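You operate a simulated robot arm through the tools that you are given. There is no shell and no other tool. Be economical: measure what you need, move in short steps, check, and stop when the job is done.

The job below is to be done with a simulated robot arm. You get a single attempt, and the scene is never put back.

TASK
Try NO GO on the yellow and white castings, then clamp the true one in the jig.
Fine: worn if the orange gauge drops in; gauge back; the worn one stays on its mat.
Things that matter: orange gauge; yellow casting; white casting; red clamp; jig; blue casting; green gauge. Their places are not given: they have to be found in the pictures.

It is judged by the outcome, as a careful person would: the job done as asked, and still so three seconds after it is handed in. It fails if anything else is knocked over, pushed out of place, dropped, spilled or broken.

THE ROBOT
A 7-joint arm with a two-finger parallel gripper, fixed in place. Base frame: the origin is at the foot of the arm, x ahead of it, y to its left, z up; the work surface is at about z = 0. Units: m, rad, N and s.
With the tool pointing down near the work surface it reaches from about 0.24 to 0.62 m from the base axis. Its first joint turns from -1.152 to 1.152 rad. Payload 2.6 kg.
The tool frame sits at the grasp point between the pads (the TCP): z along the fingers, y along the line on which they close. The tips reach 0.03 m beyond it. Largest opening 0.094 m; finger width 0.028, thickness 0.01; the body of the gripper, 0.05 by 0.096 m, starts 0.055 m behind the TCP.
Orientation is that of the tool frame in the base frame, as a unit quaternion [x, y, z, w]. With the fingers straight down and closing along the base's y, the tool's x points along the base's -x, its y along +y and its z along -z.

THE INTERFACE
- The arm moves only by the tool jog_arm. Its argument "plan" is text: rows parted by semicolons, each of 7 numbers parted by spaces: the closure, from 0 (fully open) to 1 (shut), then the shift along the base's x, y, z in mm, then the turn, a rotation vector about the base's x, y, z in rad. In form: claw dx dy dz ax ay az; .... A call has 1 to 20 rows; each row is the pose to reach, as a shift and turn from the pose commanded when the call began. Each row takes 0.2 s and may step no farther than 0.05 m and 0.15 rad from the row before; otherwise, or with a gripper value out of range, the whole call is refused. Where a pose cannot be reached the arm comes as near as it can. A force on the tool above 90 N (or 10 N above the force at the start of the call, whichever is more), or a blocked arm, ends the call early, and 0.2 s more pass. Each finger travels about 0.072 m/s and halts on what it meets, pressing with about 33 N; the grip force reading is that of the motor and also rises with nothing between the fingers. The clock runs only during rows and for 0.2 s after the last one: add rows that repeat a pose to give the fingers time. It gives the time, the measured TCP pose, the force on the tool (base axes), the opening and the grip force at its end, in the units of the frame above (readings bear some noise).
- Cameras (640 x 400 px; columns grow to the right, rows downward): "scene" is fixed at [0.0527, 0.4488, 0.5686]; the picture's right is [-0.58, -0.81, 0.00], its down [-0.43, 0.31, -0.85] and it looks along [0.69, -0.50, -0.53] (base axes); focal length 217 px, centre (320, 200). "wrist" rides on the gripper at [-0.037, 0, -0.058] in the tool frame; the picture's right is [0.00, -1.00, 0.00], its down [0.97, 0.00, -0.24] and it looks along [0.24, 0.00, 0.97] (tool axes); focal length 218 px, centre (320, 200).
- capture(camera): a new picture of that camera. The clock stands still meanwhile.
- pixel_to_xyz(camera, pixels): for up to 12 pixels [column, row] of the newest picture of that camera ("zoom" is the newest enlarged one), the place [x, y, z] in the base frame of the surface seen there, good to about 0.002 m. The clock stands still meanwhile.
- inspect(camera, box): a new picture of the part [left, top, right, bottom] of that camera's present view, enlarged. The clock stands still meanwhile.
- sign_off(): hands the job in; it is judged then, once.

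Go step by step. Measure first, check grasps and placings, and put right what went wrong. The budget is 80 turns and 54 pictures, counting those below and the enlarged ones. Unless the task says otherwise, let go and move clear before handing in, and close with one line.

The tools are called as a command line: name --argument value ..., lists and objects as JSON in quotes. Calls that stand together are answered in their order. jog_arm: Moves the arm, as the interface text tells. Its arguments: {"type":"object","properties":{"plan":{"type":"string"}},"required":["plan"]} The other tools are called the same way: capture (camera) takes a picture; pixel_to_xyz (camera, pixels) gives the place of the surface under pixels of a picture; inspect (camera, box) takes an enlarged picture of a part of a camera's view; sign_off () hands the job in.

At the start:

```text
t: 0.0
tcp_pos: [0.3338, 0.1401, 0.4215]
tcp_rot: [0.0, 1.0, 0.0, 0.0]
ft_force: [0.5, 0.0, -0.3]
gripper_width: 0.0941
finger_force: 0.1
```

scene: 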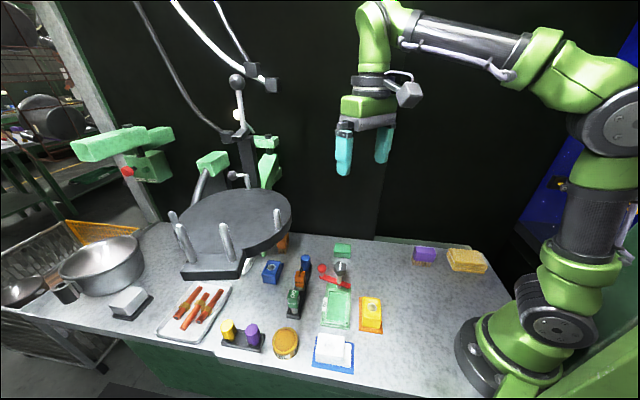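
wrist: 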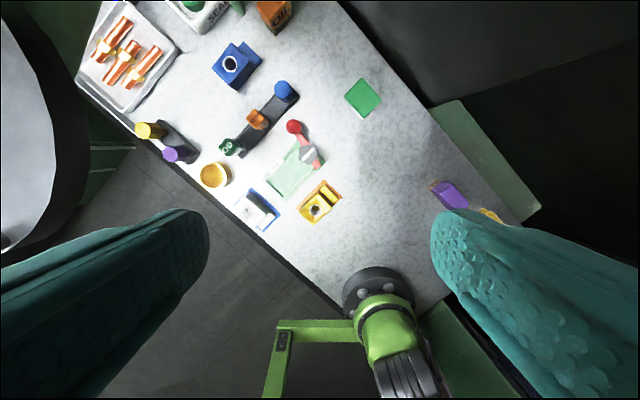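

The scene shows a cluster with yellow casting at (371,314), white casting at (333,350), jig with red clamp near (337,300), and gauge rack near (300,285). I'll enlarge these.

inspect --camera "scene" --box '[250, 230, 400, 380]'

inspect --camera "wrist" --box '[190, 40, 390, 240]'

```text
2.67 times, centred on (325, 305) of scene
```

zoom: 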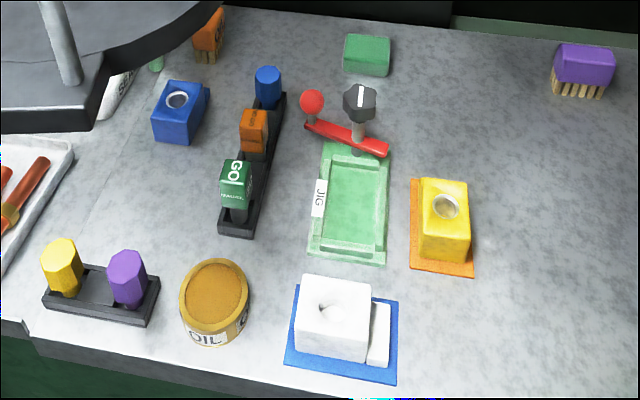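

```text
2.00 times, centred on (290, 140) of wrist
```

zoom: 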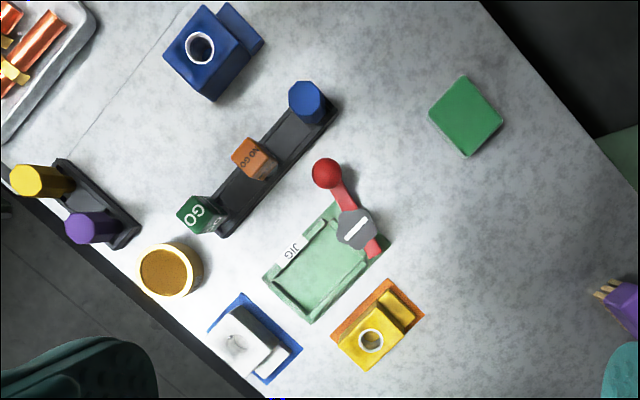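

The wrist zoom shows everything clearly: NO GO at zoom (255,158), jig (325,265), clamp pivot (356,228), ball (326,173), yellow bore (370,340), white bore (235,343). Measuring them.

pixel_to_xyz --camera "zoom" --pixels '[[250, 152], [265, 165], [308, 92], [326, 173], [356, 230], [375, 250], [370, 340], [397, 312], [235, 343], [270, 362], [320, 265], [280, 145]]'

pixel_to_xyz --camera "zoom" --pixels '[[242, 292], [208, 330], [266, 385], [302, 350], [390, 280], [424, 317], [370, 370], [332, 333], [264, 279], [312, 322], [390, 242], [338, 205]]'

```text
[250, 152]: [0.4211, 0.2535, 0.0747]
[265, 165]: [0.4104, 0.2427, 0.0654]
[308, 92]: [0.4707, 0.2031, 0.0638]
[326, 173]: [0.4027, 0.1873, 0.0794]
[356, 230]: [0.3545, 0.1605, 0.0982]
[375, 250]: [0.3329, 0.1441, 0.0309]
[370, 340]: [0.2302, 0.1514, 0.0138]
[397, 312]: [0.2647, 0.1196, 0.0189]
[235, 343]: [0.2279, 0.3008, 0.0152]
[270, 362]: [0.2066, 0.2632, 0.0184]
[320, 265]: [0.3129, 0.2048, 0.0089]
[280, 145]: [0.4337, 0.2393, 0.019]
```

```text
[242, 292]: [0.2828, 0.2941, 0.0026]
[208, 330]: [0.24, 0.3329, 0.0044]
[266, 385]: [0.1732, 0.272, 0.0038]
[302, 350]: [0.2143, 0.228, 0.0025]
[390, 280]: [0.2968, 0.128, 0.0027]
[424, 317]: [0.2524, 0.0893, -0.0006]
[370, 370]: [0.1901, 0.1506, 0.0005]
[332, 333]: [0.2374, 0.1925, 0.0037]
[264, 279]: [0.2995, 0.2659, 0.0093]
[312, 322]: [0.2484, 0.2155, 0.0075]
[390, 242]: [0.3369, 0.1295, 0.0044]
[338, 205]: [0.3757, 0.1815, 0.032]
```

Everything sits about 45° to the base axes; rack axis and jig axis run along (0.71,-0.71). I'll turn the tool by -45° and come down for a closer look.

jog_arm --plan "0 4 8 -20 0 0 -0.131; 0 8 16 -40 0 0 -0.262; 0 12 24 -60 0 0 -0.393; 0 16 32 -80 0 0 -0.524; 0 21 41 -100 0 0 -0.655; 0 26 50 -120 0 0 -0.785; 0 26 50 -120 0 0 -0.785"

capture --camera "wrist"

```text
t: 1.6
tcp_pos: [0.3601, 0.1889, 0.3015]
tcp_rot: [0.383, 0.924, 0.0, 0.0]
ft_force: [0.6, -0.3, -0.2]
gripper_width: 0.0939
finger_force: 0.0
```

```text
49 pictures are left
```

wrist: 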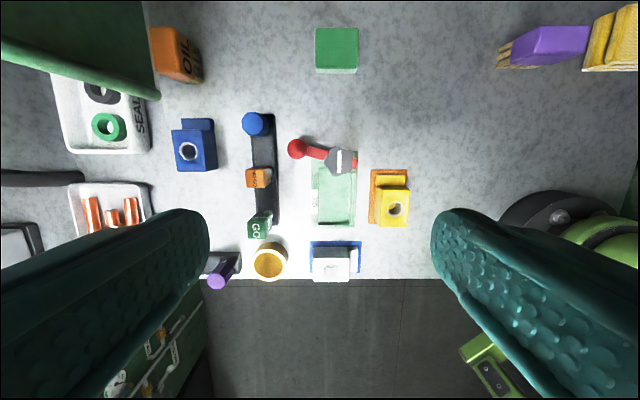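

Now aligned with the rack (x≈260) and jig (x≈335). Zooming for detail.

inspect --camera "wrist" --box '[230, 100, 420, 220]'

inspect --camera "scene" --box '[310, 255, 390, 305]'

inspect --camera "scene" --box '[275, 245, 395, 375]'

```text
3.33 times, centred on (325, 160) of wrist
```

zoom: 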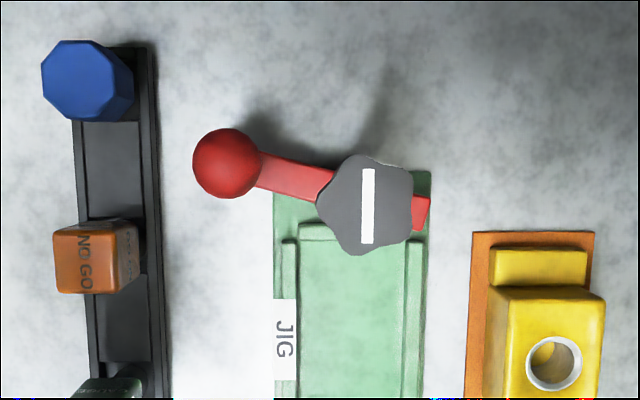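

```text
8.00 times, centred on (350, 280) of scene
```

zoom: 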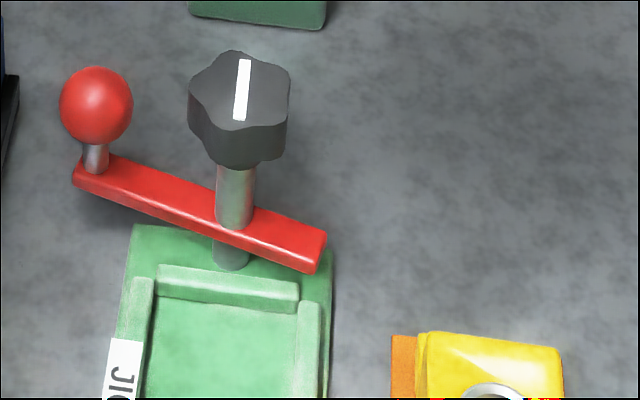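

```text
3.08 times, centred on (335, 310) of scene
```

zoom: 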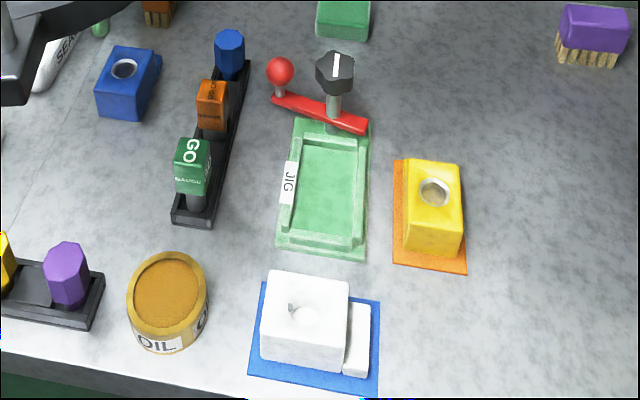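

The clamp is a red swing arm on a post with a knob; gauge bodies hang beneath block-shaped handles. Measuring heights and edges from this zoom.

pixel_to_xyz --camera "zoom" --pixels '[[213, 86], [201, 84], [226, 89], [210, 102], [210, 125], [198, 142], [281, 66], [336, 62], [333, 100], [350, 117], [332, 190], [435, 192]]'

pixel_to_xyz --camera "zoom" --pixels '[[412, 165], [457, 167], [408, 215], [460, 222], [432, 245], [270, 275], [346, 285], [262, 325], [334, 338], [355, 320], [348, 360], [325, 140]]'

inspect --camera "wrist" --box '[290, 140, 420, 290]'

```text
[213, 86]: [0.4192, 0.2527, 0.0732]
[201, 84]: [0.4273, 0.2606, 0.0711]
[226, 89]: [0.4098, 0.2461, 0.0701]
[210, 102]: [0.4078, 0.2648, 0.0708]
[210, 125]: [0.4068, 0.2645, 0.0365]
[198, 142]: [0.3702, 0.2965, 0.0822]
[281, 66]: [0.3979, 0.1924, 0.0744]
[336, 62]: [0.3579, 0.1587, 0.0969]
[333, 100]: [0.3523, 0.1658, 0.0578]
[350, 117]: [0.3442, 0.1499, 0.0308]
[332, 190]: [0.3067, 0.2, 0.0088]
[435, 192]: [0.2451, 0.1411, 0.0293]
```

```text
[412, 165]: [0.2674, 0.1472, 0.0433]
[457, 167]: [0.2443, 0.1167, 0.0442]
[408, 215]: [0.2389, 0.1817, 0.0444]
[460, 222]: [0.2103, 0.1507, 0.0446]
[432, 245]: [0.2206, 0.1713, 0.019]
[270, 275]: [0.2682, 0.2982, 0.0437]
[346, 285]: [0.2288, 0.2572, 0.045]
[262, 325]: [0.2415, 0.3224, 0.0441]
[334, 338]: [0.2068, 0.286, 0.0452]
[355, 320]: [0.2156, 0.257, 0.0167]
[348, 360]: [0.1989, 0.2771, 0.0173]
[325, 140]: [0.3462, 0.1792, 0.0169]
```

```text
2.67 times, centred on (355, 215) of wrist
```

zoom: 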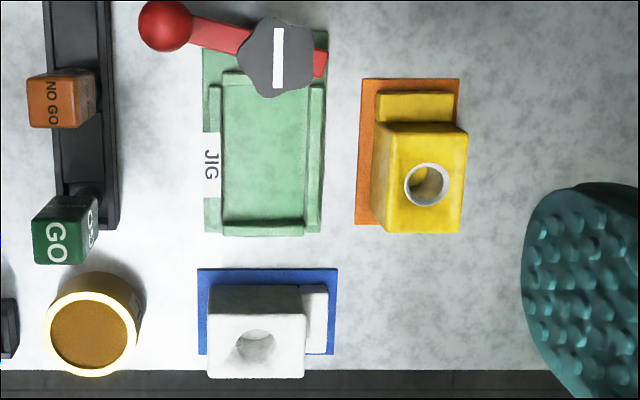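

pixel_to_xyz --camera "zoom" --pixels '[[406, 184], [449, 184], [428, 162], [428, 206], [388, 135], [464, 136], [381, 228], [460, 230], [380, 93], [452, 93], [235, 346], [276, 346]]'

pixel_to_xyz --camera "zoom" --pixels '[[226, 150], [305, 150], [265, 88], [265, 215], [217, 150], [316, 150], [265, 76], [265, 228], [211, 290], [303, 316], [207, 376], [303, 376]]'

pixel_to_xyz --camera "zoom" --pixels '[[30, 80], [77, 79], [31, 125], [79, 127], [278, 60], [320, 60], [166, 25], [230, 38], [255, 330], [255, 362], [310, 290], [322, 345]]'

```text
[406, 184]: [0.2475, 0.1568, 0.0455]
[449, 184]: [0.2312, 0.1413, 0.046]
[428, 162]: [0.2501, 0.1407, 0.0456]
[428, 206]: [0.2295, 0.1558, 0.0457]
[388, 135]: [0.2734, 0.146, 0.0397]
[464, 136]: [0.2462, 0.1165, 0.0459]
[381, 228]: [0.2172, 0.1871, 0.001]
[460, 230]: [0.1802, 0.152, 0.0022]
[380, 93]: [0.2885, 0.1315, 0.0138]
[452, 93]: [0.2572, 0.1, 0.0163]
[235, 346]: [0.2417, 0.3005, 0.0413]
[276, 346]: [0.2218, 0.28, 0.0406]
```

```text
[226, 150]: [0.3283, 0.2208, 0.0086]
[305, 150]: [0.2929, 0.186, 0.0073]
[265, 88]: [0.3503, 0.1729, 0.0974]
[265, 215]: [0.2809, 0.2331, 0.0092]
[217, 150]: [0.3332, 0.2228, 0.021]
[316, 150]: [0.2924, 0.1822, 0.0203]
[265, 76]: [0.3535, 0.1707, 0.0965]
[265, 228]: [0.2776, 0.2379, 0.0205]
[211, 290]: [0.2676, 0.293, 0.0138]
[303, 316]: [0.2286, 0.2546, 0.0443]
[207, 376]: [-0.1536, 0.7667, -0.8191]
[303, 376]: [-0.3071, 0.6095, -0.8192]
```

```text
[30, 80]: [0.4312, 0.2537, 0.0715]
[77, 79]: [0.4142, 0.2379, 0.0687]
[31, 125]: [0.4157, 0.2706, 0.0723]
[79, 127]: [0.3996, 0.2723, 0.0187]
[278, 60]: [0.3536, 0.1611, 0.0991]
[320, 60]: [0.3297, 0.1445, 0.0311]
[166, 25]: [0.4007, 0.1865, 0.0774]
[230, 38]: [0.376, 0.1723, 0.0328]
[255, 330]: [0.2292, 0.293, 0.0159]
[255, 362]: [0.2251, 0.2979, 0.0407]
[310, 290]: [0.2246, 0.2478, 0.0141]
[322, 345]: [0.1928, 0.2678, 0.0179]
```

Estimated NO GO handle centre ≈ (0.414,0.256), top 0.072. I'll move above it at z≈0.14 and check alignment.

jog_arm --plan "0.2 14 17 -40 0 0 0; 0.3 28 34 -80 0 0 0; 0.3 42 51 -120 0 0 0; 0.3 54 67 -160 0 0 0; 0.3 54 67 -160 0 0 0"

capture --camera "wrist"

```text
t: 2.2
tcp_pos: [0.3885, 0.2194, 0.2377]
tcp_rot: [0.365, 0.931, 0.011, 0.007]
ft_force: [-12.8, -15.9, 7.0]
gripper_width: 0.0659
finger_force: 0.0
stopped in row 3: the force on the tool passed its limit (the readings are from after the stop); the commanded pose is now the measured one
```

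```text
44 pictures are left
```

wrist: 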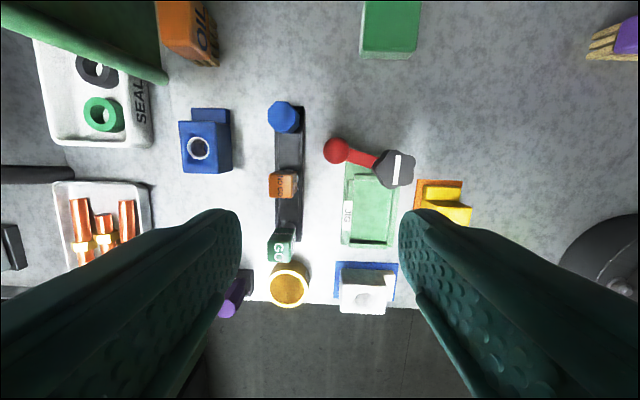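

The tool met something at z≈0.24 (force 12–16 N in -x,-y); I suspect the dark round platform. Look at the scene.

capture --camera "scene"

```text
43 pictures are left
```

scene: 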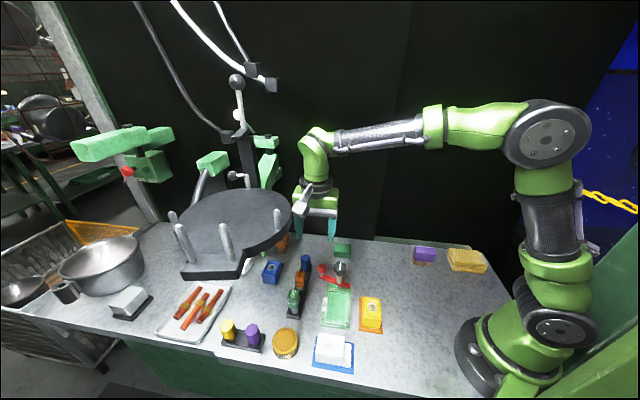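

The wrist's grey lever at (303,202) touches the dark disk edge near (290,212). Measuring the disk.

pixel_to_xyz --camera "scene" --pixels '[[285, 208], [289, 220], [270, 232], [240, 243], [240, 215], [225, 235], [200, 270], [270, 240], [240, 265], [303, 205], [278, 218], [185, 225]]'

inspect --camera "scene" --box '[160, 130, 360, 290]'

```text
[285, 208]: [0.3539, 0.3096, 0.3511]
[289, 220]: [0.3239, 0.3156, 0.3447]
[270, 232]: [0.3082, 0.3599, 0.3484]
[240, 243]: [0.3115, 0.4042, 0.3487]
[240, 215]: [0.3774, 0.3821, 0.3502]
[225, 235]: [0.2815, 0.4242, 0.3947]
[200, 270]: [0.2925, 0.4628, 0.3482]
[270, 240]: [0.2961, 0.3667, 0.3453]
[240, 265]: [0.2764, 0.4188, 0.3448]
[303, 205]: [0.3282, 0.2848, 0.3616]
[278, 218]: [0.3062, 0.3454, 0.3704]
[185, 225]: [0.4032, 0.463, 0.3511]
```

```text
2.50 times, centred on (260, 210) of scene
```

zoom: 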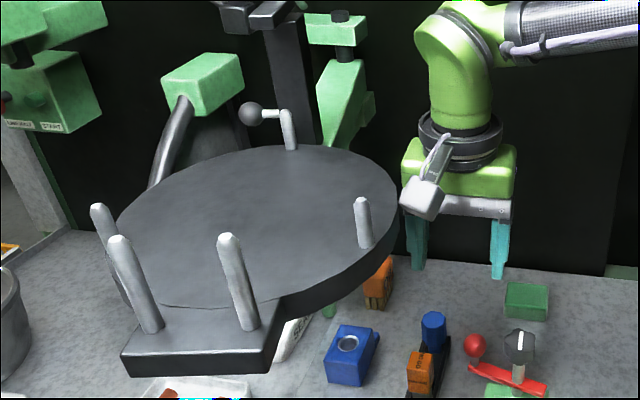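

The lever (tool +x side, ~0.12 above TCP) hit the overhead disk (top z≈0.35). I need the disk's edge exactly.

pixel_to_xyz --camera "zoom" --pixels '[[392, 190], [396, 205], [380, 170], [350, 157], [300, 150], [250, 150], [385, 240], [350, 265], [300, 293], [396, 232], [340, 292], [280, 355]]'

pixel_to_xyz --camera "zoom" --pixels '[[150, 190], [120, 230], [363, 243], [360, 200], [420, 205], [435, 200], [440, 140], [425, 210], [500, 205], [470, 140], [460, 30], [275, 362]]'

```text
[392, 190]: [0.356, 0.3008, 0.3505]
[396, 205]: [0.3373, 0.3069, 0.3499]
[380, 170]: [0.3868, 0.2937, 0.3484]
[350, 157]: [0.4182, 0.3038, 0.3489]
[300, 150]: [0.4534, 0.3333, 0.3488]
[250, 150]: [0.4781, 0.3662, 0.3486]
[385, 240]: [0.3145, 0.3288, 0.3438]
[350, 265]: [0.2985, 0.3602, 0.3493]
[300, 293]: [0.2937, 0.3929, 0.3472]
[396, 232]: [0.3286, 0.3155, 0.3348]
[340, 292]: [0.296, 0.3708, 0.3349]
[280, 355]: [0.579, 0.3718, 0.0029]
```

```text
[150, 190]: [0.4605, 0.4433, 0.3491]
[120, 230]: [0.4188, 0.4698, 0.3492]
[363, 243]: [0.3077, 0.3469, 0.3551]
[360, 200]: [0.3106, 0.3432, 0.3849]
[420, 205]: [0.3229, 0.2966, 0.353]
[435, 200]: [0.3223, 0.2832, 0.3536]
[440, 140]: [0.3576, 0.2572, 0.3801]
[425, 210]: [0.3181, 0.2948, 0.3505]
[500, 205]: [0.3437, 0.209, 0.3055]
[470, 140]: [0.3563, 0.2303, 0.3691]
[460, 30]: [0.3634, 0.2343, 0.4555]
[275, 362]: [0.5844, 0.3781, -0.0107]
```

The disk is a circle about (0.385,0.39), radius ≈0.098, z≈0.33–0.35; the lever clears it if the TCP stays below ~0.17. Backing off, restoring orientation and descending away from the disk, then going in low.

jog_arm --plan "0.3 -2 -14 -4 -0.007 0.01 -0.019; 0.3 -4 -26 -10 -0.015 0.021 -0.038; 0.3 -4 -26 -55 -0.015 0.021 -0.038; 0.3 -4 -26 -93 -0.015 0.021 -0.038; 0.3 -4 -26 -93 -0.015 0.021 -0.038"

```text
t: 3.4
tcp_pos: [0.3836, 0.1942, 0.1435]
tcp_rot: [0.386, 0.923, 0.0, -0.001]
ft_force: [-0.6, -0.5, 0.1]
gripper_width: 0.0657
finger_force: 0.0
```

Free again at (0.384,0.194,0.144). Going laterally in small steps towards the gauge.

jog_arm --plan "0.3 10 21 -3 0 0 0; 0.3 15 31 -5 0 0 0; 0.3 20 41 -7 0 0 0; 0.3 25 51 -9 0 0 0; 0.3 30 61 -10 0 0 0; 0.3 30 61 -10 0 0 0"

capture --camera "wrist"

capture --camera "scene"

```text
t: 4.8
tcp_pos: [0.4152, 0.255, 0.1335]
tcp_rot: [0.385, 0.923, -0.001, -0.001]
ft_force: [1.0, -0.7, 0.3]
gripper_width: 0.0657
finger_force: 0.0
```

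```text
41 pictures are left
```

wrist: 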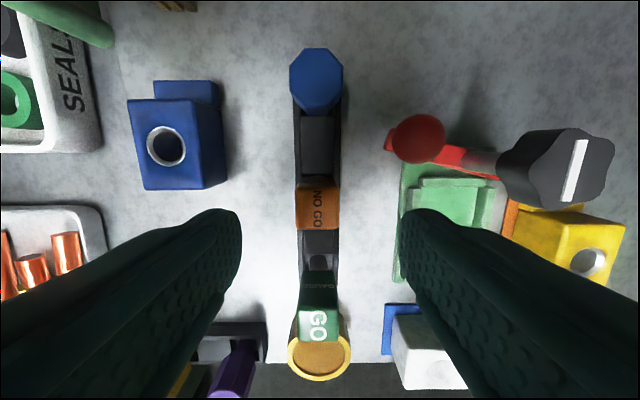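

```text
40 pictures are left
```

scene: 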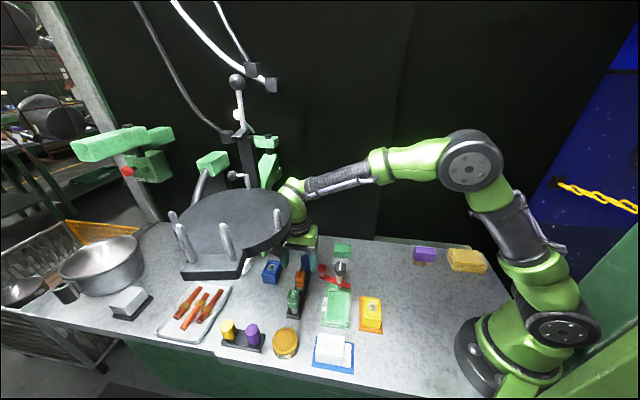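

No contact, and the NO GO handle at wrist (317,209) lies between the fingers. Measure its face edges.

pixel_to_xyz --camera "wrist" --pixels '[[298, 209], [338, 209], [318, 191], [318, 226], [318, 209], [318, 160], [318, 265], [300, 150], [336, 150], [320, 290]]'

inspect --camera "wrist" --box '[270, 140, 370, 260]'

```text
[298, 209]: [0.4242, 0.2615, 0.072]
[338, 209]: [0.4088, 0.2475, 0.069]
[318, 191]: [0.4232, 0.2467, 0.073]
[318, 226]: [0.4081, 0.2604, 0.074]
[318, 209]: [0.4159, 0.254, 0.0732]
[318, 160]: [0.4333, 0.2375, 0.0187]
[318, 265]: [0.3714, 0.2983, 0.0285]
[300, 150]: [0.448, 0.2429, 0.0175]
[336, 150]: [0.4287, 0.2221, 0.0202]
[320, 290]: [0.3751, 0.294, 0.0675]
```

```text
3.33 times, centred on (320, 200) of wrist
```

zoom: 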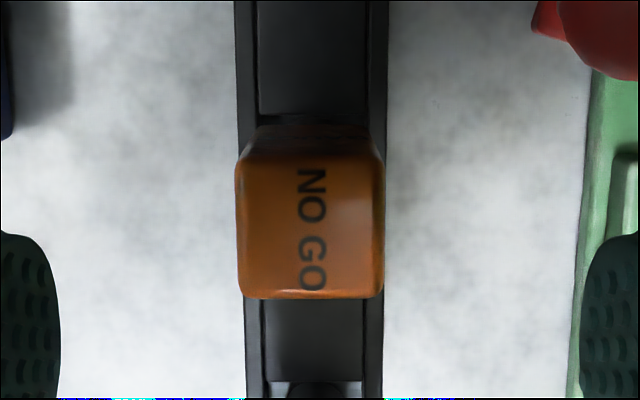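

Handle centre (0.416,0.254) is within 1 mm of the TCP. Descend to z≈0.057 and close.

jog_arm --plan "0.3 1 -1 -20 0 0 0; 0.3 1 -1 -40 0 0 0; 0.3 1 -1 -60 0 0 0; 0.3 1 -1 -76 0 0 0; 0.3 1 -1 -76 0 0 0; 1 1 -1 -76 0 0 0; 1 1 -1 -76 0 0 0; 1 1 -1 -76 0 0 0; 1 1 -1 -76 0 0 0"

```text
t: 6.8
tcp_pos: [0.4156, 0.2555, 0.0571]
tcp_rot: [0.384, 0.923, 0.0, 0.0]
ft_force: [3.2, 2.2, -1.2]
gripper_width: 0.0298
finger_force: 33.0
```

Gripped (width 0.030, 33 N). Lift straight up and look.

jog_arm --plan "1 0 0 10 0 0 0; 1 0 0 20 0 0 0; 1 0 0 35 0 0 0; 1 0 0 50 0 0 0; 1 0 0 70 0 0 0; 1 0 0 70 0 0 0"

capture --camera "wrist"

inspect --camera "scene" --box '[260, 210, 360, 310]'

```text
t: 8.2
tcp_pos: [0.4157, 0.2545, 0.126]
tcp_rot: [0.385, 0.923, -0.001, -0.001]
ft_force: [-0.1, -0.2, -1.8]
gripper_width: 0.03
finger_force: 33.3
```

```text
38 pictures are left
```

wrist: 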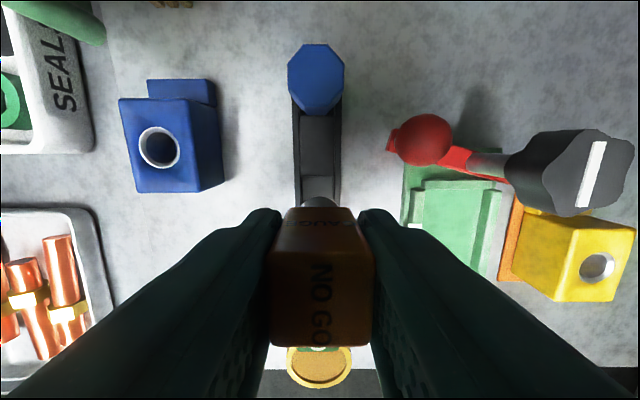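

```text
4.00 times, centred on (310, 260) of scene
```

zoom: 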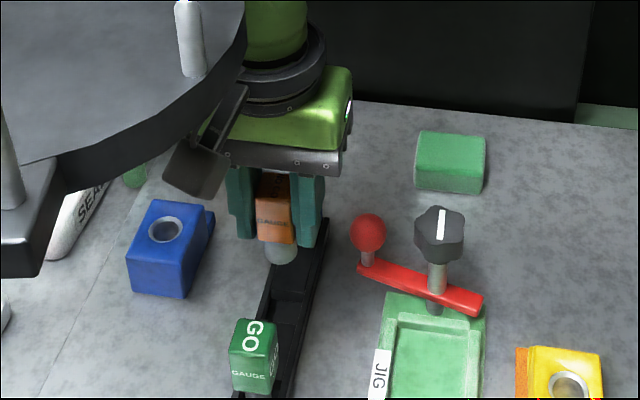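

Gauge held upright; short grey pin beneath it at zoom (281,255). Measure the pin and rack hole.

pixel_to_xyz --camera "zoom" --pixels '[[274, 236], [275, 243], [281, 250], [281, 262], [268, 256], [294, 256], [276, 180]]'

pixel_to_xyz --camera "wrist" --pixels '[[590, 254], [614, 267], [597, 267], [580, 267], [597, 282], [553, 300], [525, 212], [635, 225]]'

```text
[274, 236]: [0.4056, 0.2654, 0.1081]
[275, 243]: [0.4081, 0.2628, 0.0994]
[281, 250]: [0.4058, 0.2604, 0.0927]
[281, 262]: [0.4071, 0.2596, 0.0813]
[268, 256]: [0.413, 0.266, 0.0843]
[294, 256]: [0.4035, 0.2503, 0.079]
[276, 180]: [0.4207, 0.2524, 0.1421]
```

```text
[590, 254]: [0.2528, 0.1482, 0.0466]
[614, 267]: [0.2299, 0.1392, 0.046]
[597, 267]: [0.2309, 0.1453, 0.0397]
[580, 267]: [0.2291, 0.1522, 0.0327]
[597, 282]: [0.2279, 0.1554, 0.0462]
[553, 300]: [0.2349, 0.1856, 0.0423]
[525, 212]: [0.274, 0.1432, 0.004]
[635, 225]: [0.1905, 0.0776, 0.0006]
```

Pin extends ≈48 mm below the TCP, about 27 mm long. Now carry the gauge back out, up, and over the yellow bore at (0.2396,0.1487).

jog_arm --plan "1 -8 -15 8 0 0 0; 1 -15 -30 14 0 0 0; 1 -30 -60 20 0 0 0; 1 -30 -62 54 0 0 0; 1 -70 -76 54 0 0 0; 1 -115 -90 54 0 0 0; 1 -150 -100 40 0 0 0; 1 -176 -106 4 0 0 0; 1 -176 -106 4 0 0 0"

inspect --camera "scene" --box '[330, 230, 420, 340]'

capture --camera "wrist"

```text
t: 10.2
tcp_pos: [0.2387, 0.148, 0.1308]
tcp_rot: [0.385, 0.923, -0.001, 0.0]
ft_force: [0.4, 0.6, -1.0]
gripper_width: 0.0298
finger_force: 33.6
```

```text
3.64 times, centred on (375, 285) of scene
```

zoom: 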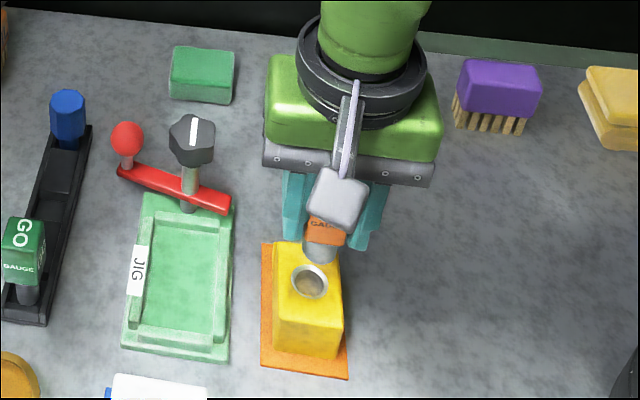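

```text
35 pictures are left
```

wrist: 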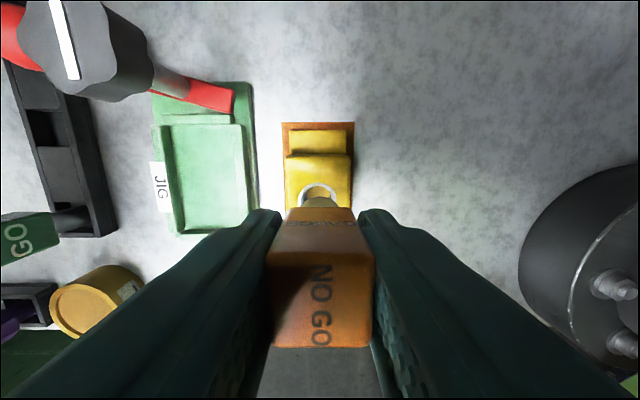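

Above yellow; refining bore centre from both views.

pixel_to_xyz --camera "zoom" --pixels '[[292, 281], [327, 281], [309, 265], [309, 299], [276, 245], [337, 250], [275, 350], [342, 330], [306, 250], [335, 258], [320, 263]]'

pixel_to_xyz --camera "wrist" --pixels '[[300, 193], [337, 193], [318, 184], [285, 180], [352, 180], [318, 160], [305, 203], [338, 203]]'

```text
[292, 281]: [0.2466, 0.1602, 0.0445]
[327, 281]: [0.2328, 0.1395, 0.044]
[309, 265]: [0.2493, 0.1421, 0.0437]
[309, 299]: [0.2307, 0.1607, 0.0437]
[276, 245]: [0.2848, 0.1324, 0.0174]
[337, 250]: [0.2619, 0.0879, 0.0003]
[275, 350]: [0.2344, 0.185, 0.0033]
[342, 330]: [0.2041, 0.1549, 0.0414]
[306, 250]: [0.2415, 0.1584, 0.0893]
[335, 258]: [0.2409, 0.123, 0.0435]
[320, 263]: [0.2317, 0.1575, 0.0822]
```

```text
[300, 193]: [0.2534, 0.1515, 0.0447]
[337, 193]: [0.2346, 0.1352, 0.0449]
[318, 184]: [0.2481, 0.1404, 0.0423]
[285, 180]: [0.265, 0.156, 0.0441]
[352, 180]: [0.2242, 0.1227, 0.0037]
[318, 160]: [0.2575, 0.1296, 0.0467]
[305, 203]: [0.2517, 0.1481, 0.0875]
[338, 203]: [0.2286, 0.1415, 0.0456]
```

Bore centre ≈ (0.240,0.150). Shift slightly and lower the pin to just at the rim, with small steps.

jog_arm --plan "1 0.5 2.3 -15 0 0 0; 1 0.5 2.3 -30 0 0 0; 1 0.5 2.3 -34 0 0 0; 1 0.5 2.3 -37 0 0 0; 1 0.5 2.3 -39 0 0 0; 1 0.5 2.3 -41 0 0 0; 1 0.5 2.3 -41 0 0 0"

inspect --camera "scene" --box '[340, 270, 400, 340]'

```text
t: 11.8
tcp_pos: [0.2395, 0.1497, 0.0902]
tcp_rot: [0.386, 0.923, -0.001, 0.0]
ft_force: [-6.3, -6.8, 30.9]
gripper_width: 0.03
finger_force: 33.0
```

```text
5.71 times, centred on (370, 305) of scene
```

zoom: 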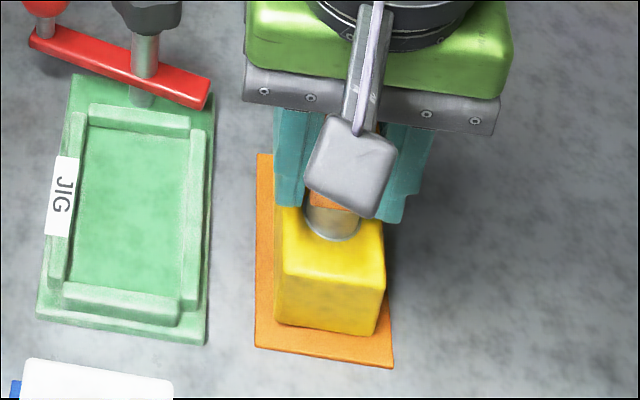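

Contact at TCP z 0.090 (31 N) with lateral force towards -x,-y, so it may be off-centre to +v. Retry shifted 1.5 mm towards -x,-y.

jog_arm --plan "1 0 0 4 0 0 0; 1 -1 -1 4 0 0 0; 1 -1 -1 2 0 0 0; 1 -1 -1 0 0 0 0; 1 -1 -1 -1 0 0 0; 1 -1 -1 -1 0 0 0"

```text
t: 13.2
tcp_pos: [0.2406, 0.1491, 0.0909]
tcp_rot: [0.385, 0.923, 0.001, 0.001]
ft_force: [-1.2, 0.2, 30.0]
gripper_width: 0.0297
finger_force: 32.8
```

Now the contact force is purely vertical (30 N), no entry. Try small offsets along the other axis to be sure.

jog_arm --plan "1 0 0 4 0 0 0; 1 1 -1 4 0 0 0; 1 1 -1 1 0 0 0; 1 1 -1 0 0 0 0; 1 1 -1 0 0 0 0"

jog_arm --plan "1 0 0 4 0 0 0; 1 -2 2 4 0 0 0; 1 -2 2 1 0 0 0; 1 -2 2 0 0 0 0; 1 -2 2 0 0 0 0"

```text
t: 14.4
tcp_pos: [0.2397, 0.1487, 0.0897]
tcp_rot: [0.386, 0.923, 0.0, -0.001]
ft_force: [-7.1, 5.1, 27.6]
gripper_width: 0.0298
finger_force: 33.1
```

```text
t: 15.6
tcp_pos: [0.2389, 0.1489, 0.0889]
tcp_rot: [0.385, 0.923, 0.0, 0.0]
ft_force: [6.6, -3.3, 14.7]
gripper_width: 0.0294
finger_force: 33.1
```

Lateral forces recentre about my second position, suggesting the pin is sitting on the bore's rim/chamfer. One more firm, centred try 2 mm deeper.

jog_arm --plan "1 0 0 4 0 0 0; 1 1 -1 4 0 0 0; 1 1 -1 1 0 0 0; 1 1 -1 0 0 0 0; 1 1 -1 -1 0 0 0; 1 1 -1 -2 0 0 0; 1 1 -1 -2 0 0 0"

inspect --camera "scene" --box '[340, 270, 400, 340]'

```text
t: 17.2
tcp_pos: [0.241, 0.1497, 0.0878]
tcp_rot: [0.385, 0.923, -0.001, 0.0]
ft_force: [-1.2, -1.2, 30.0]
gripper_width: 0.0296
finger_force: 33.1
```

```text
5.71 times, centred on (370, 305) of scene
```

zoom: 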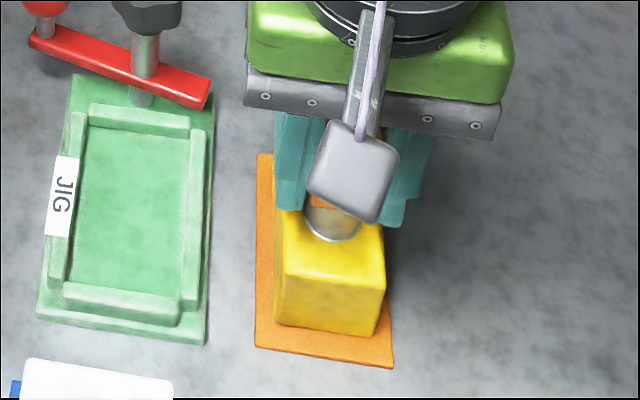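

The 2 mm drop at constant 30 N is the gauge slipping in the grip, not entry: yellow refuses NO GO so it looks true. Now move to white to test it.

jog_arm --plan "1 0 0 15 0 0 0; 1 0 0 45 0 0 0; 1 -1 45 45 0 0 0; 1 -3 90 45 0 0 0; 1 -5 130 45 0 0 0; 1 -5 130 45 0 0 0"

capture --camera "wrist"

inspect --camera "scene" --box '[290, 280, 400, 380]'

```text
t: 18.6
tcp_pos: [0.2328, 0.2789, 0.1316]
tcp_rot: [0.386, 0.923, -0.001, -0.001]
ft_force: [1.0, 0.0, 0.1]
gripper_width: 0.0297
finger_force: 33.0
```

```text
32 pictures are left
```

wrist: 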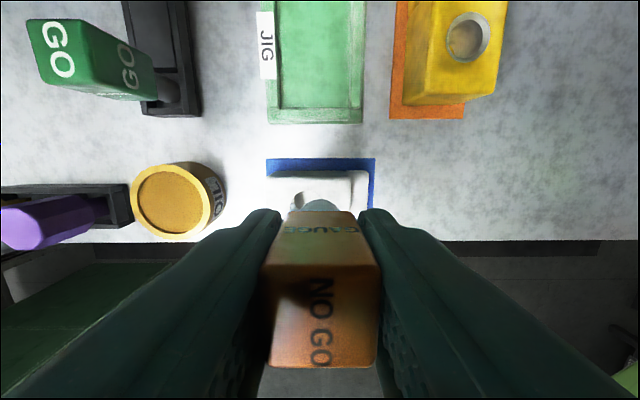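

```text
4.00 times, centred on (345, 330) of scene
```

zoom: 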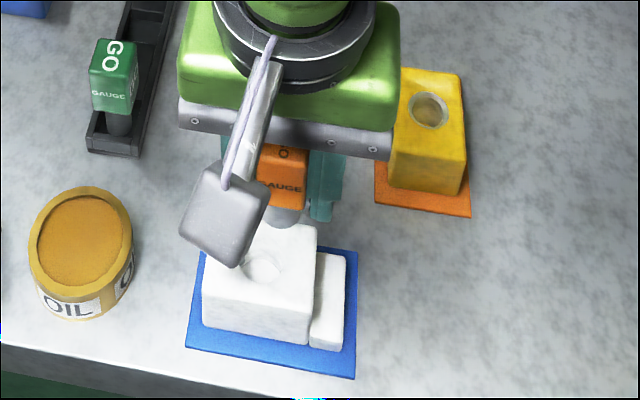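

White bore is partly hidden at zoom (263,272); measuring rim and block corners.

pixel_to_xyz --camera "zoom" --pixels '[[281, 268], [262, 282], [245, 272], [270, 255], [313, 230], [308, 306], [205, 290], [312, 250], [250, 300], [263, 270]]'

inspect --camera "scene" --box '[325, 325, 365, 365]'

```text
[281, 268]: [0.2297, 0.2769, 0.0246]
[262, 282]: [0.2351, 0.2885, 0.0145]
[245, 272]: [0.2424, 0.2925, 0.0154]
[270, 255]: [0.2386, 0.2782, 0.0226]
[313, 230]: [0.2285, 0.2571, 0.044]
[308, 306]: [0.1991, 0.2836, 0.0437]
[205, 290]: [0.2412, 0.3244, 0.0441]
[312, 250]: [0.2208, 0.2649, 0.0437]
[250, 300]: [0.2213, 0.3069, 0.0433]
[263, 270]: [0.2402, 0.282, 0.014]
```

```text
10.00 times, centred on (345, 345) of scene
```

zoom: 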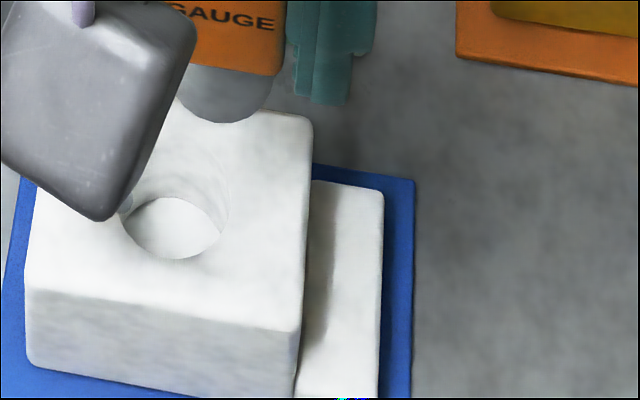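

pixel_to_xyz --camera "zoom" --pixels '[[233, 205], [183, 264], [117, 218], [228, 232], [222, 178], [140, 252], [308, 125], [297, 325], [30, 285], [275, 115]]'

```text
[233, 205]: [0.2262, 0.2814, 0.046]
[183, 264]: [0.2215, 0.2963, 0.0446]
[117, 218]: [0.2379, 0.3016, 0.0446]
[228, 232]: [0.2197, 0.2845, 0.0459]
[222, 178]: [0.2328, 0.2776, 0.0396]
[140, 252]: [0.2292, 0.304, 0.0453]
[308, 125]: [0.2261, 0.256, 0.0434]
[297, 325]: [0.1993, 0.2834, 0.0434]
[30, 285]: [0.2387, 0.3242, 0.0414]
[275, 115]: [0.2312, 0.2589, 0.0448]
```

White bore centre ≈ (0.232,0.290). Shift there and lower gently to the rim and ~2 mm past.

jog_arm --plan "1 -1 11 -10 0 0 0; 1 -1 11 -30 0 0 0; 1 -1 11 -40 0 0 0; 1 -1 11 -43 0 0 0; 1 -1 11 -45 0 0 0; 1 -1 11 -46 0 0 0; 1 -1 11 -46 0 0 0"

```text
t: 20.2
tcp_pos: [0.2315, 0.2902, 0.0863]
tcp_rot: [0.384, 0.923, -0.001, 0.0]
ft_force: [0.7, -0.2, -0.9]
gripper_width: 0.0296
finger_force: 33.0
```

No force yet at 0.0863. Lower another 8 mm in 1–2 mm steps (fingertips stay clear of the block).

jog_arm --plan "1 0 0 -1.5 0 0 0; 1 0 0 -3 0 0 0; 1 0 0 -4.5 0 0 0; 1 0 0 -6 0 0 0; 1 0 0 -8 0 0 0; 1 0 0 -8 0 0 0"

inspect --camera "scene" --box '[300, 310, 370, 380]'

```text
t: 21.6
tcp_pos: [0.2335, 0.2896, 0.0769]
tcp_rot: [0.385, 0.923, -0.002, 0.0]
ft_force: [-0.4, 0.3, -0.3]
gripper_width: 0.0297
finger_force: 32.7
```

```text
5.71 times, centred on (335, 345) of scene
```

zoom: 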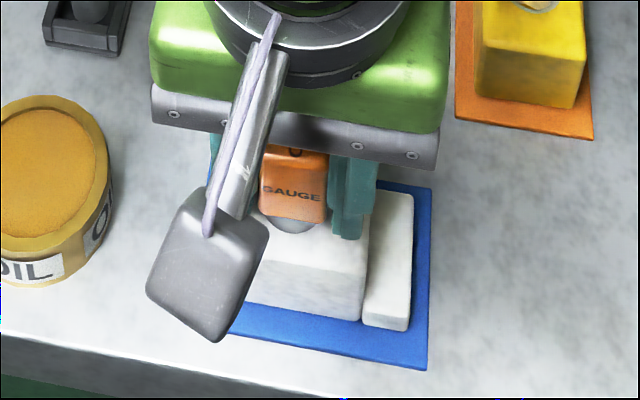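

NO GO drops freely ~10 mm into white (no force): white is worn, yellow is true. Take the gauge back to its rack by the low route.

jog_arm --plan "1 0 0 12 0 0 0; 1 0 0 35 0 0 0; 1 0 0 63 0 0 0; 1 37 -21 65 0 0 0; 1 75 -45 65 0 0 0; 1 115 -70 65 0 0 0; 1 150 -92 65 0 0 0; 1 160 -76 62 0 0 0; 1 170 -57 58 0 0 0; 1 177 -45 55 0 0 0; 1 183 -35 52 0 0 0; 1 183 -35 52 0 0 0; 1 183 -35 52 0 0 0"

capture --camera "wrist"

inspect --camera "scene" --box '[260, 240, 330, 310]'

```text
t: 24.4
tcp_pos: [0.4156, 0.2549, 0.13]
tcp_rot: [0.386, 0.923, -0.001, -0.001]
ft_force: [-0.6, -0.5, -0.8]
gripper_width: 0.0299
finger_force: 32.9
```

```text
28 pictures are left
```

wrist: 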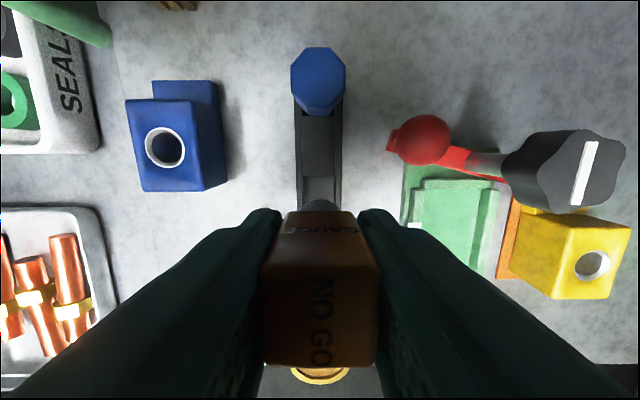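

```text
5.71 times, centred on (295, 275) of scene
```

zoom: 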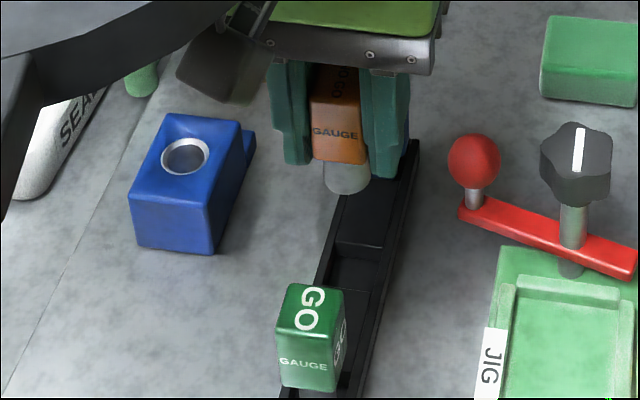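

Over the rack slot at the original place. Lower to expected seat (TCP ≈0.054), gently.

jog_arm --plan "1 0.3 0.3 -25 0 0 0; 1 0.3 0.3 -50 0 0 0; 1 0.3 0.3 -62 0 0 0; 1 0.3 0.3 -67 0 0 0; 1 0.3 0.3 -70 0 0 0; 1 0.3 0.3 -72 0 0 0; 1 0.3 0.3 -73.5 0 0 0; 1 0.3 0.3 -73.5 0 0 0"

```text
t: 26.2
tcp_pos: [0.4151, 0.2555, 0.0559]
tcp_rot: [0.385, 0.923, -0.002, 0.0]
ft_force: [-0.7, 0.4, 0.0]
gripper_width: 0.0297
finger_force: 33.7
```

No contact yet at 0.056; 3 mm more in small steps.

jog_arm --plan "1 0 0 -1 0 0 0; 1 0 0 -2 0 0 0; 1 0 0 -3 0 0 0; 1 0 0 -3 0 0 0"

inspect --camera "scene" --box '[270, 250, 330, 310]'

```text
t: 27.2
tcp_pos: [0.4169, 0.2554, 0.0535]
tcp_rot: [0.386, 0.923, -0.002, -0.001]
ft_force: [-0.2, 0.6, -1.1]
gripper_width: 0.0295
finger_force: 32.5
```

```text
6.67 times, centred on (300, 280) of scene
```

zoom: 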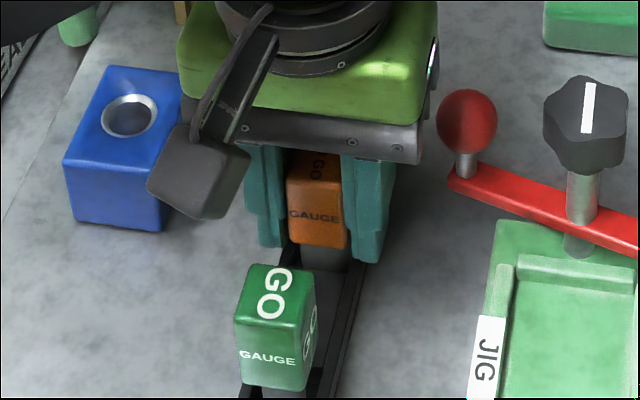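

pixel_to_xyz --camera "zoom" --pixels '[[310, 170], [310, 178], [316, 200], [316, 235], [316, 243], [268, 275]]'

```text
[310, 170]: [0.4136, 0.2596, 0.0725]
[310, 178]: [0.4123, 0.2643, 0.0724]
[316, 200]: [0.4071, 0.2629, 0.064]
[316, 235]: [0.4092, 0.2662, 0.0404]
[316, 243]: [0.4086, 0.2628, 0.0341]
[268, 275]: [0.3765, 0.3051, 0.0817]
```

Handle top is at 0.0725, as originally. Release slowly and rise.

jog_arm --plan "1 0 0 -0.7 0 0 0; 0.55 0 0 -0.7 0 0 0; 0.45 0 0 -0.7 0 0 0; 0.35 0 0 -0.7 0 0 0; 0.3 0 0 10 0 0 0; 0.3 0 0 35 0 0 0; 0.3 0 0 60 0 0 0; 0.3 0 0 85 0 0 0; 0.3 0 0 85 0 0 0"

capture --camera "wrist"

inspect --camera "scene" --box '[270, 240, 330, 310]'

```text
t: 29.2
tcp_pos: [0.4149, 0.2549, 0.1396]
tcp_rot: [0.385, 0.923, -0.002, -0.001]
ft_force: [-0.8, -0.3, -0.2]
gripper_width: 0.0658
finger_force: 0.1
```

```text
25 pictures are left
```

wrist: 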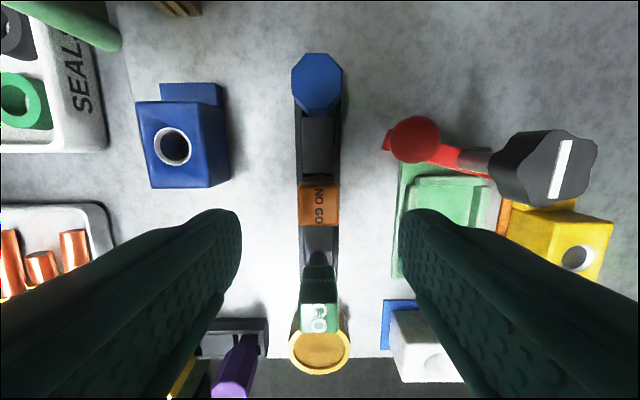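

```text
5.71 times, centred on (300, 275) of scene
```

zoom: 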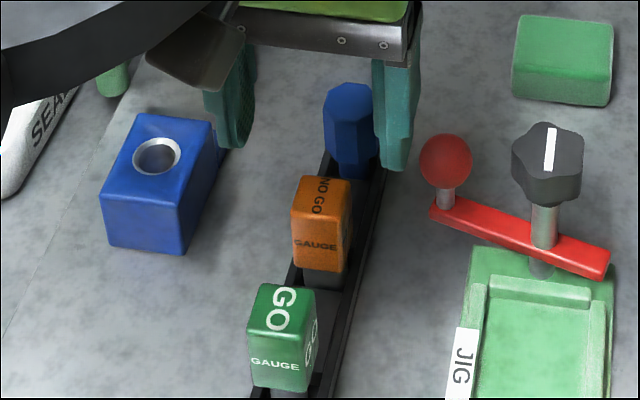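

NO GO is back in its slot, upright. Now go to the yellow casting by the same safe path.

jog_arm --plan "0.3 -8 -15 5 0 0 0; 0.3 -15 -30 8 0 0 0; 0.3 -30 -60 12 0 0 0; 0.3 -30 -62 40 0 0 0; 0.3 -70 -76 40 0 0 0; 0.3 -115 -90 40 0 0 0; 0.3 -150 -100 30 0 0 0; 0.3 -174 -105 10 0 0 0; 0.3 -174 -105 10 0 0 0"

capture --camera "wrist"

```text
t: 31.2
tcp_pos: [0.2408, 0.1503, 0.1492]
tcp_rot: [0.385, 0.923, -0.001, 0.0]
ft_force: [0.1, -1.1, 0.5]
gripper_width: 0.0659
finger_force: 0.1
```

```text
23 pictures are left
```

wrist: 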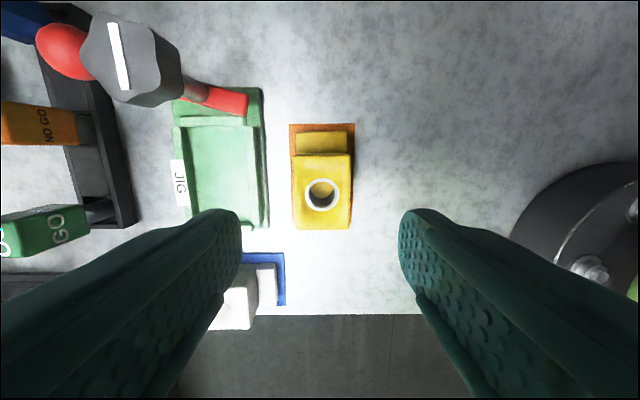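

Yellow is centred (col 321). Measure its extent and the jig's inner walls and clamp from here.

pixel_to_xyz --camera "wrist" --pixels '[[293, 180], [351, 180], [322, 157], [322, 226], [322, 135], [298, 143], [347, 143], [322, 148], [291, 127], [354, 127], [290, 228], [322, 195]]'

inspect --camera "wrist" --box '[160, 60, 280, 240]'

```text
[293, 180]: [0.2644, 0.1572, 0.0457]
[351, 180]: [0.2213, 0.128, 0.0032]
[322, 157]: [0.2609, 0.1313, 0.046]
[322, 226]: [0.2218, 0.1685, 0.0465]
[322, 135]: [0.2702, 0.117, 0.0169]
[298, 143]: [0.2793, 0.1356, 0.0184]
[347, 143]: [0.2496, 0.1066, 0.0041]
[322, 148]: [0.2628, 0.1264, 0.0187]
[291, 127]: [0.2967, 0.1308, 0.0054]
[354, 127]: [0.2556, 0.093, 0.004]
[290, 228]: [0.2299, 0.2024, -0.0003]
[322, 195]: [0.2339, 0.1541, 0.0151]
```

```text
2.22 times, centred on (220, 150) of wrist
```

zoom: 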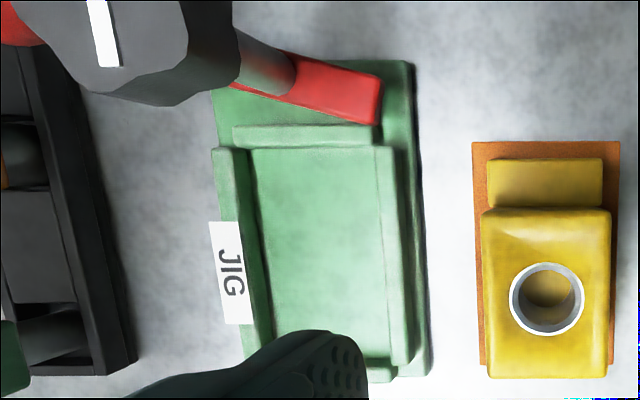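

pixel_to_xyz --camera "zoom" --pixels '[[310, 150], [310, 140], [310, 128], [256, 200], [243, 200], [390, 200], [383, 230], [400, 230], [378, 352], [375, 118], [375, 80], [375, 368]]'

pixel_to_xyz --camera "zoom" --pixels '[[330, 95], [290, 85], [270, 65], [545, 162], [545, 205], [490, 185], [602, 185], [483, 290], [611, 290], [545, 375], [250, 60], [105, 20]]'

```text
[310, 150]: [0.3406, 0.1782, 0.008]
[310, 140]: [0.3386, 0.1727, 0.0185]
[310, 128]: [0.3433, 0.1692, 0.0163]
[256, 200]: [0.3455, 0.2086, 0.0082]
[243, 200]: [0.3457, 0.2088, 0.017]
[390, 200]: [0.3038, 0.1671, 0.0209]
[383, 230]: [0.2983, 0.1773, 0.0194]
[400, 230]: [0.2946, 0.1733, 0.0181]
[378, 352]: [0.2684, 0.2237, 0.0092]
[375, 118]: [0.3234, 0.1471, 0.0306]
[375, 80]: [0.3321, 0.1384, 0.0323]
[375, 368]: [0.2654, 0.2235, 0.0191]
```

```text
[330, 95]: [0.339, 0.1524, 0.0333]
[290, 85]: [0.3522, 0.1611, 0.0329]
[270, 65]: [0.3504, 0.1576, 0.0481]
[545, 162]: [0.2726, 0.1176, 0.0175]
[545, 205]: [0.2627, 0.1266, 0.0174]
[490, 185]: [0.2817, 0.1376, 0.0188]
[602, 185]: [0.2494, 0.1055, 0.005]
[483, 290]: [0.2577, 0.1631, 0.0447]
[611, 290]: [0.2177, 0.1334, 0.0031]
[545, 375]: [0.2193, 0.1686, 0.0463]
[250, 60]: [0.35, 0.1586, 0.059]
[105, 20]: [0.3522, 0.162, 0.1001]
```

Pocket ≈ u 0.033–0.116, v 0.338–0.390 (floor 0.0085, walls 0.020), casting ≈72×43 mm with step facing the clamp end, already aligned. Grip the yellow block with tips at z≈0.02 so the fingers clear the jig walls.

jog_arm --plan "0.35 0 0 -30 0 0 0; 0.35 0 0 -60 0 0 0; 0.35 0 0 -85 0 0 0; 0.35 0 0 -99 0 0 0; 0.35 0 0 -99 0 0 0; 0.7 0 0 -99 0 0 0; 1 0 0 -99 0 0 0; 1 0 0 -99 0 0 0; 1 0 0 -99 0 0 0"

```text
t: 33.2
tcp_pos: [0.2407, 0.1491, 0.0503]
tcp_rot: [0.387, 0.922, -0.003, -0.002]
ft_force: [-21.1, -14.2, 37.1]
gripper_width: 0.044
finger_force: 32.6
```

Gripped at width 0.044, but with some residual force (-21,-14,37). Lift a little and see if it clears.

jog_arm --plan "1 0 0 3 0 0 0; 1 0 0 8 0 0 0; 1 0 0 16 0 0 0; 1 0 0 16 0 0 0"

capture --camera "wrist"

inspect --camera "scene" --box '[320, 250, 400, 340]'

```text
t: 34.2
tcp_pos: [0.2412, 0.1509, 0.0651]
tcp_rot: [0.384, 0.923, -0.001, 0.0]
ft_force: [-0.9, -0.3, -2.1]
gripper_width: 0.0435
finger_force: 32.5
```

```text
21 pictures are left
```

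wrist: 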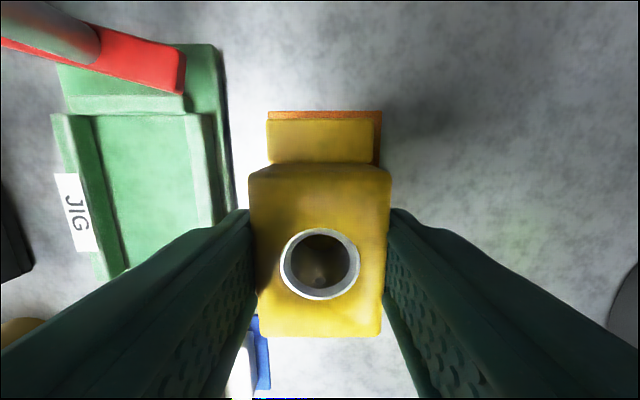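

```text
4.44 times, centred on (360, 295) of scene
```

zoom: 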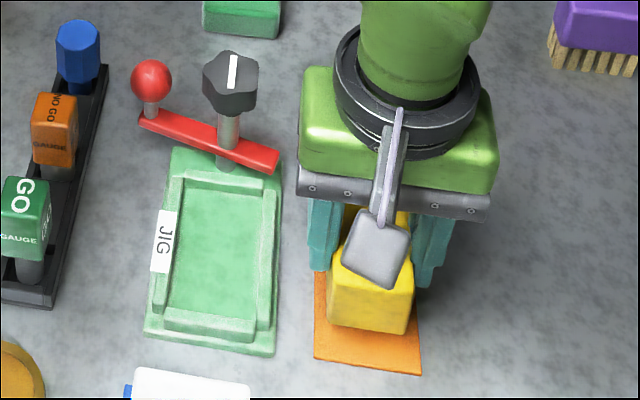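

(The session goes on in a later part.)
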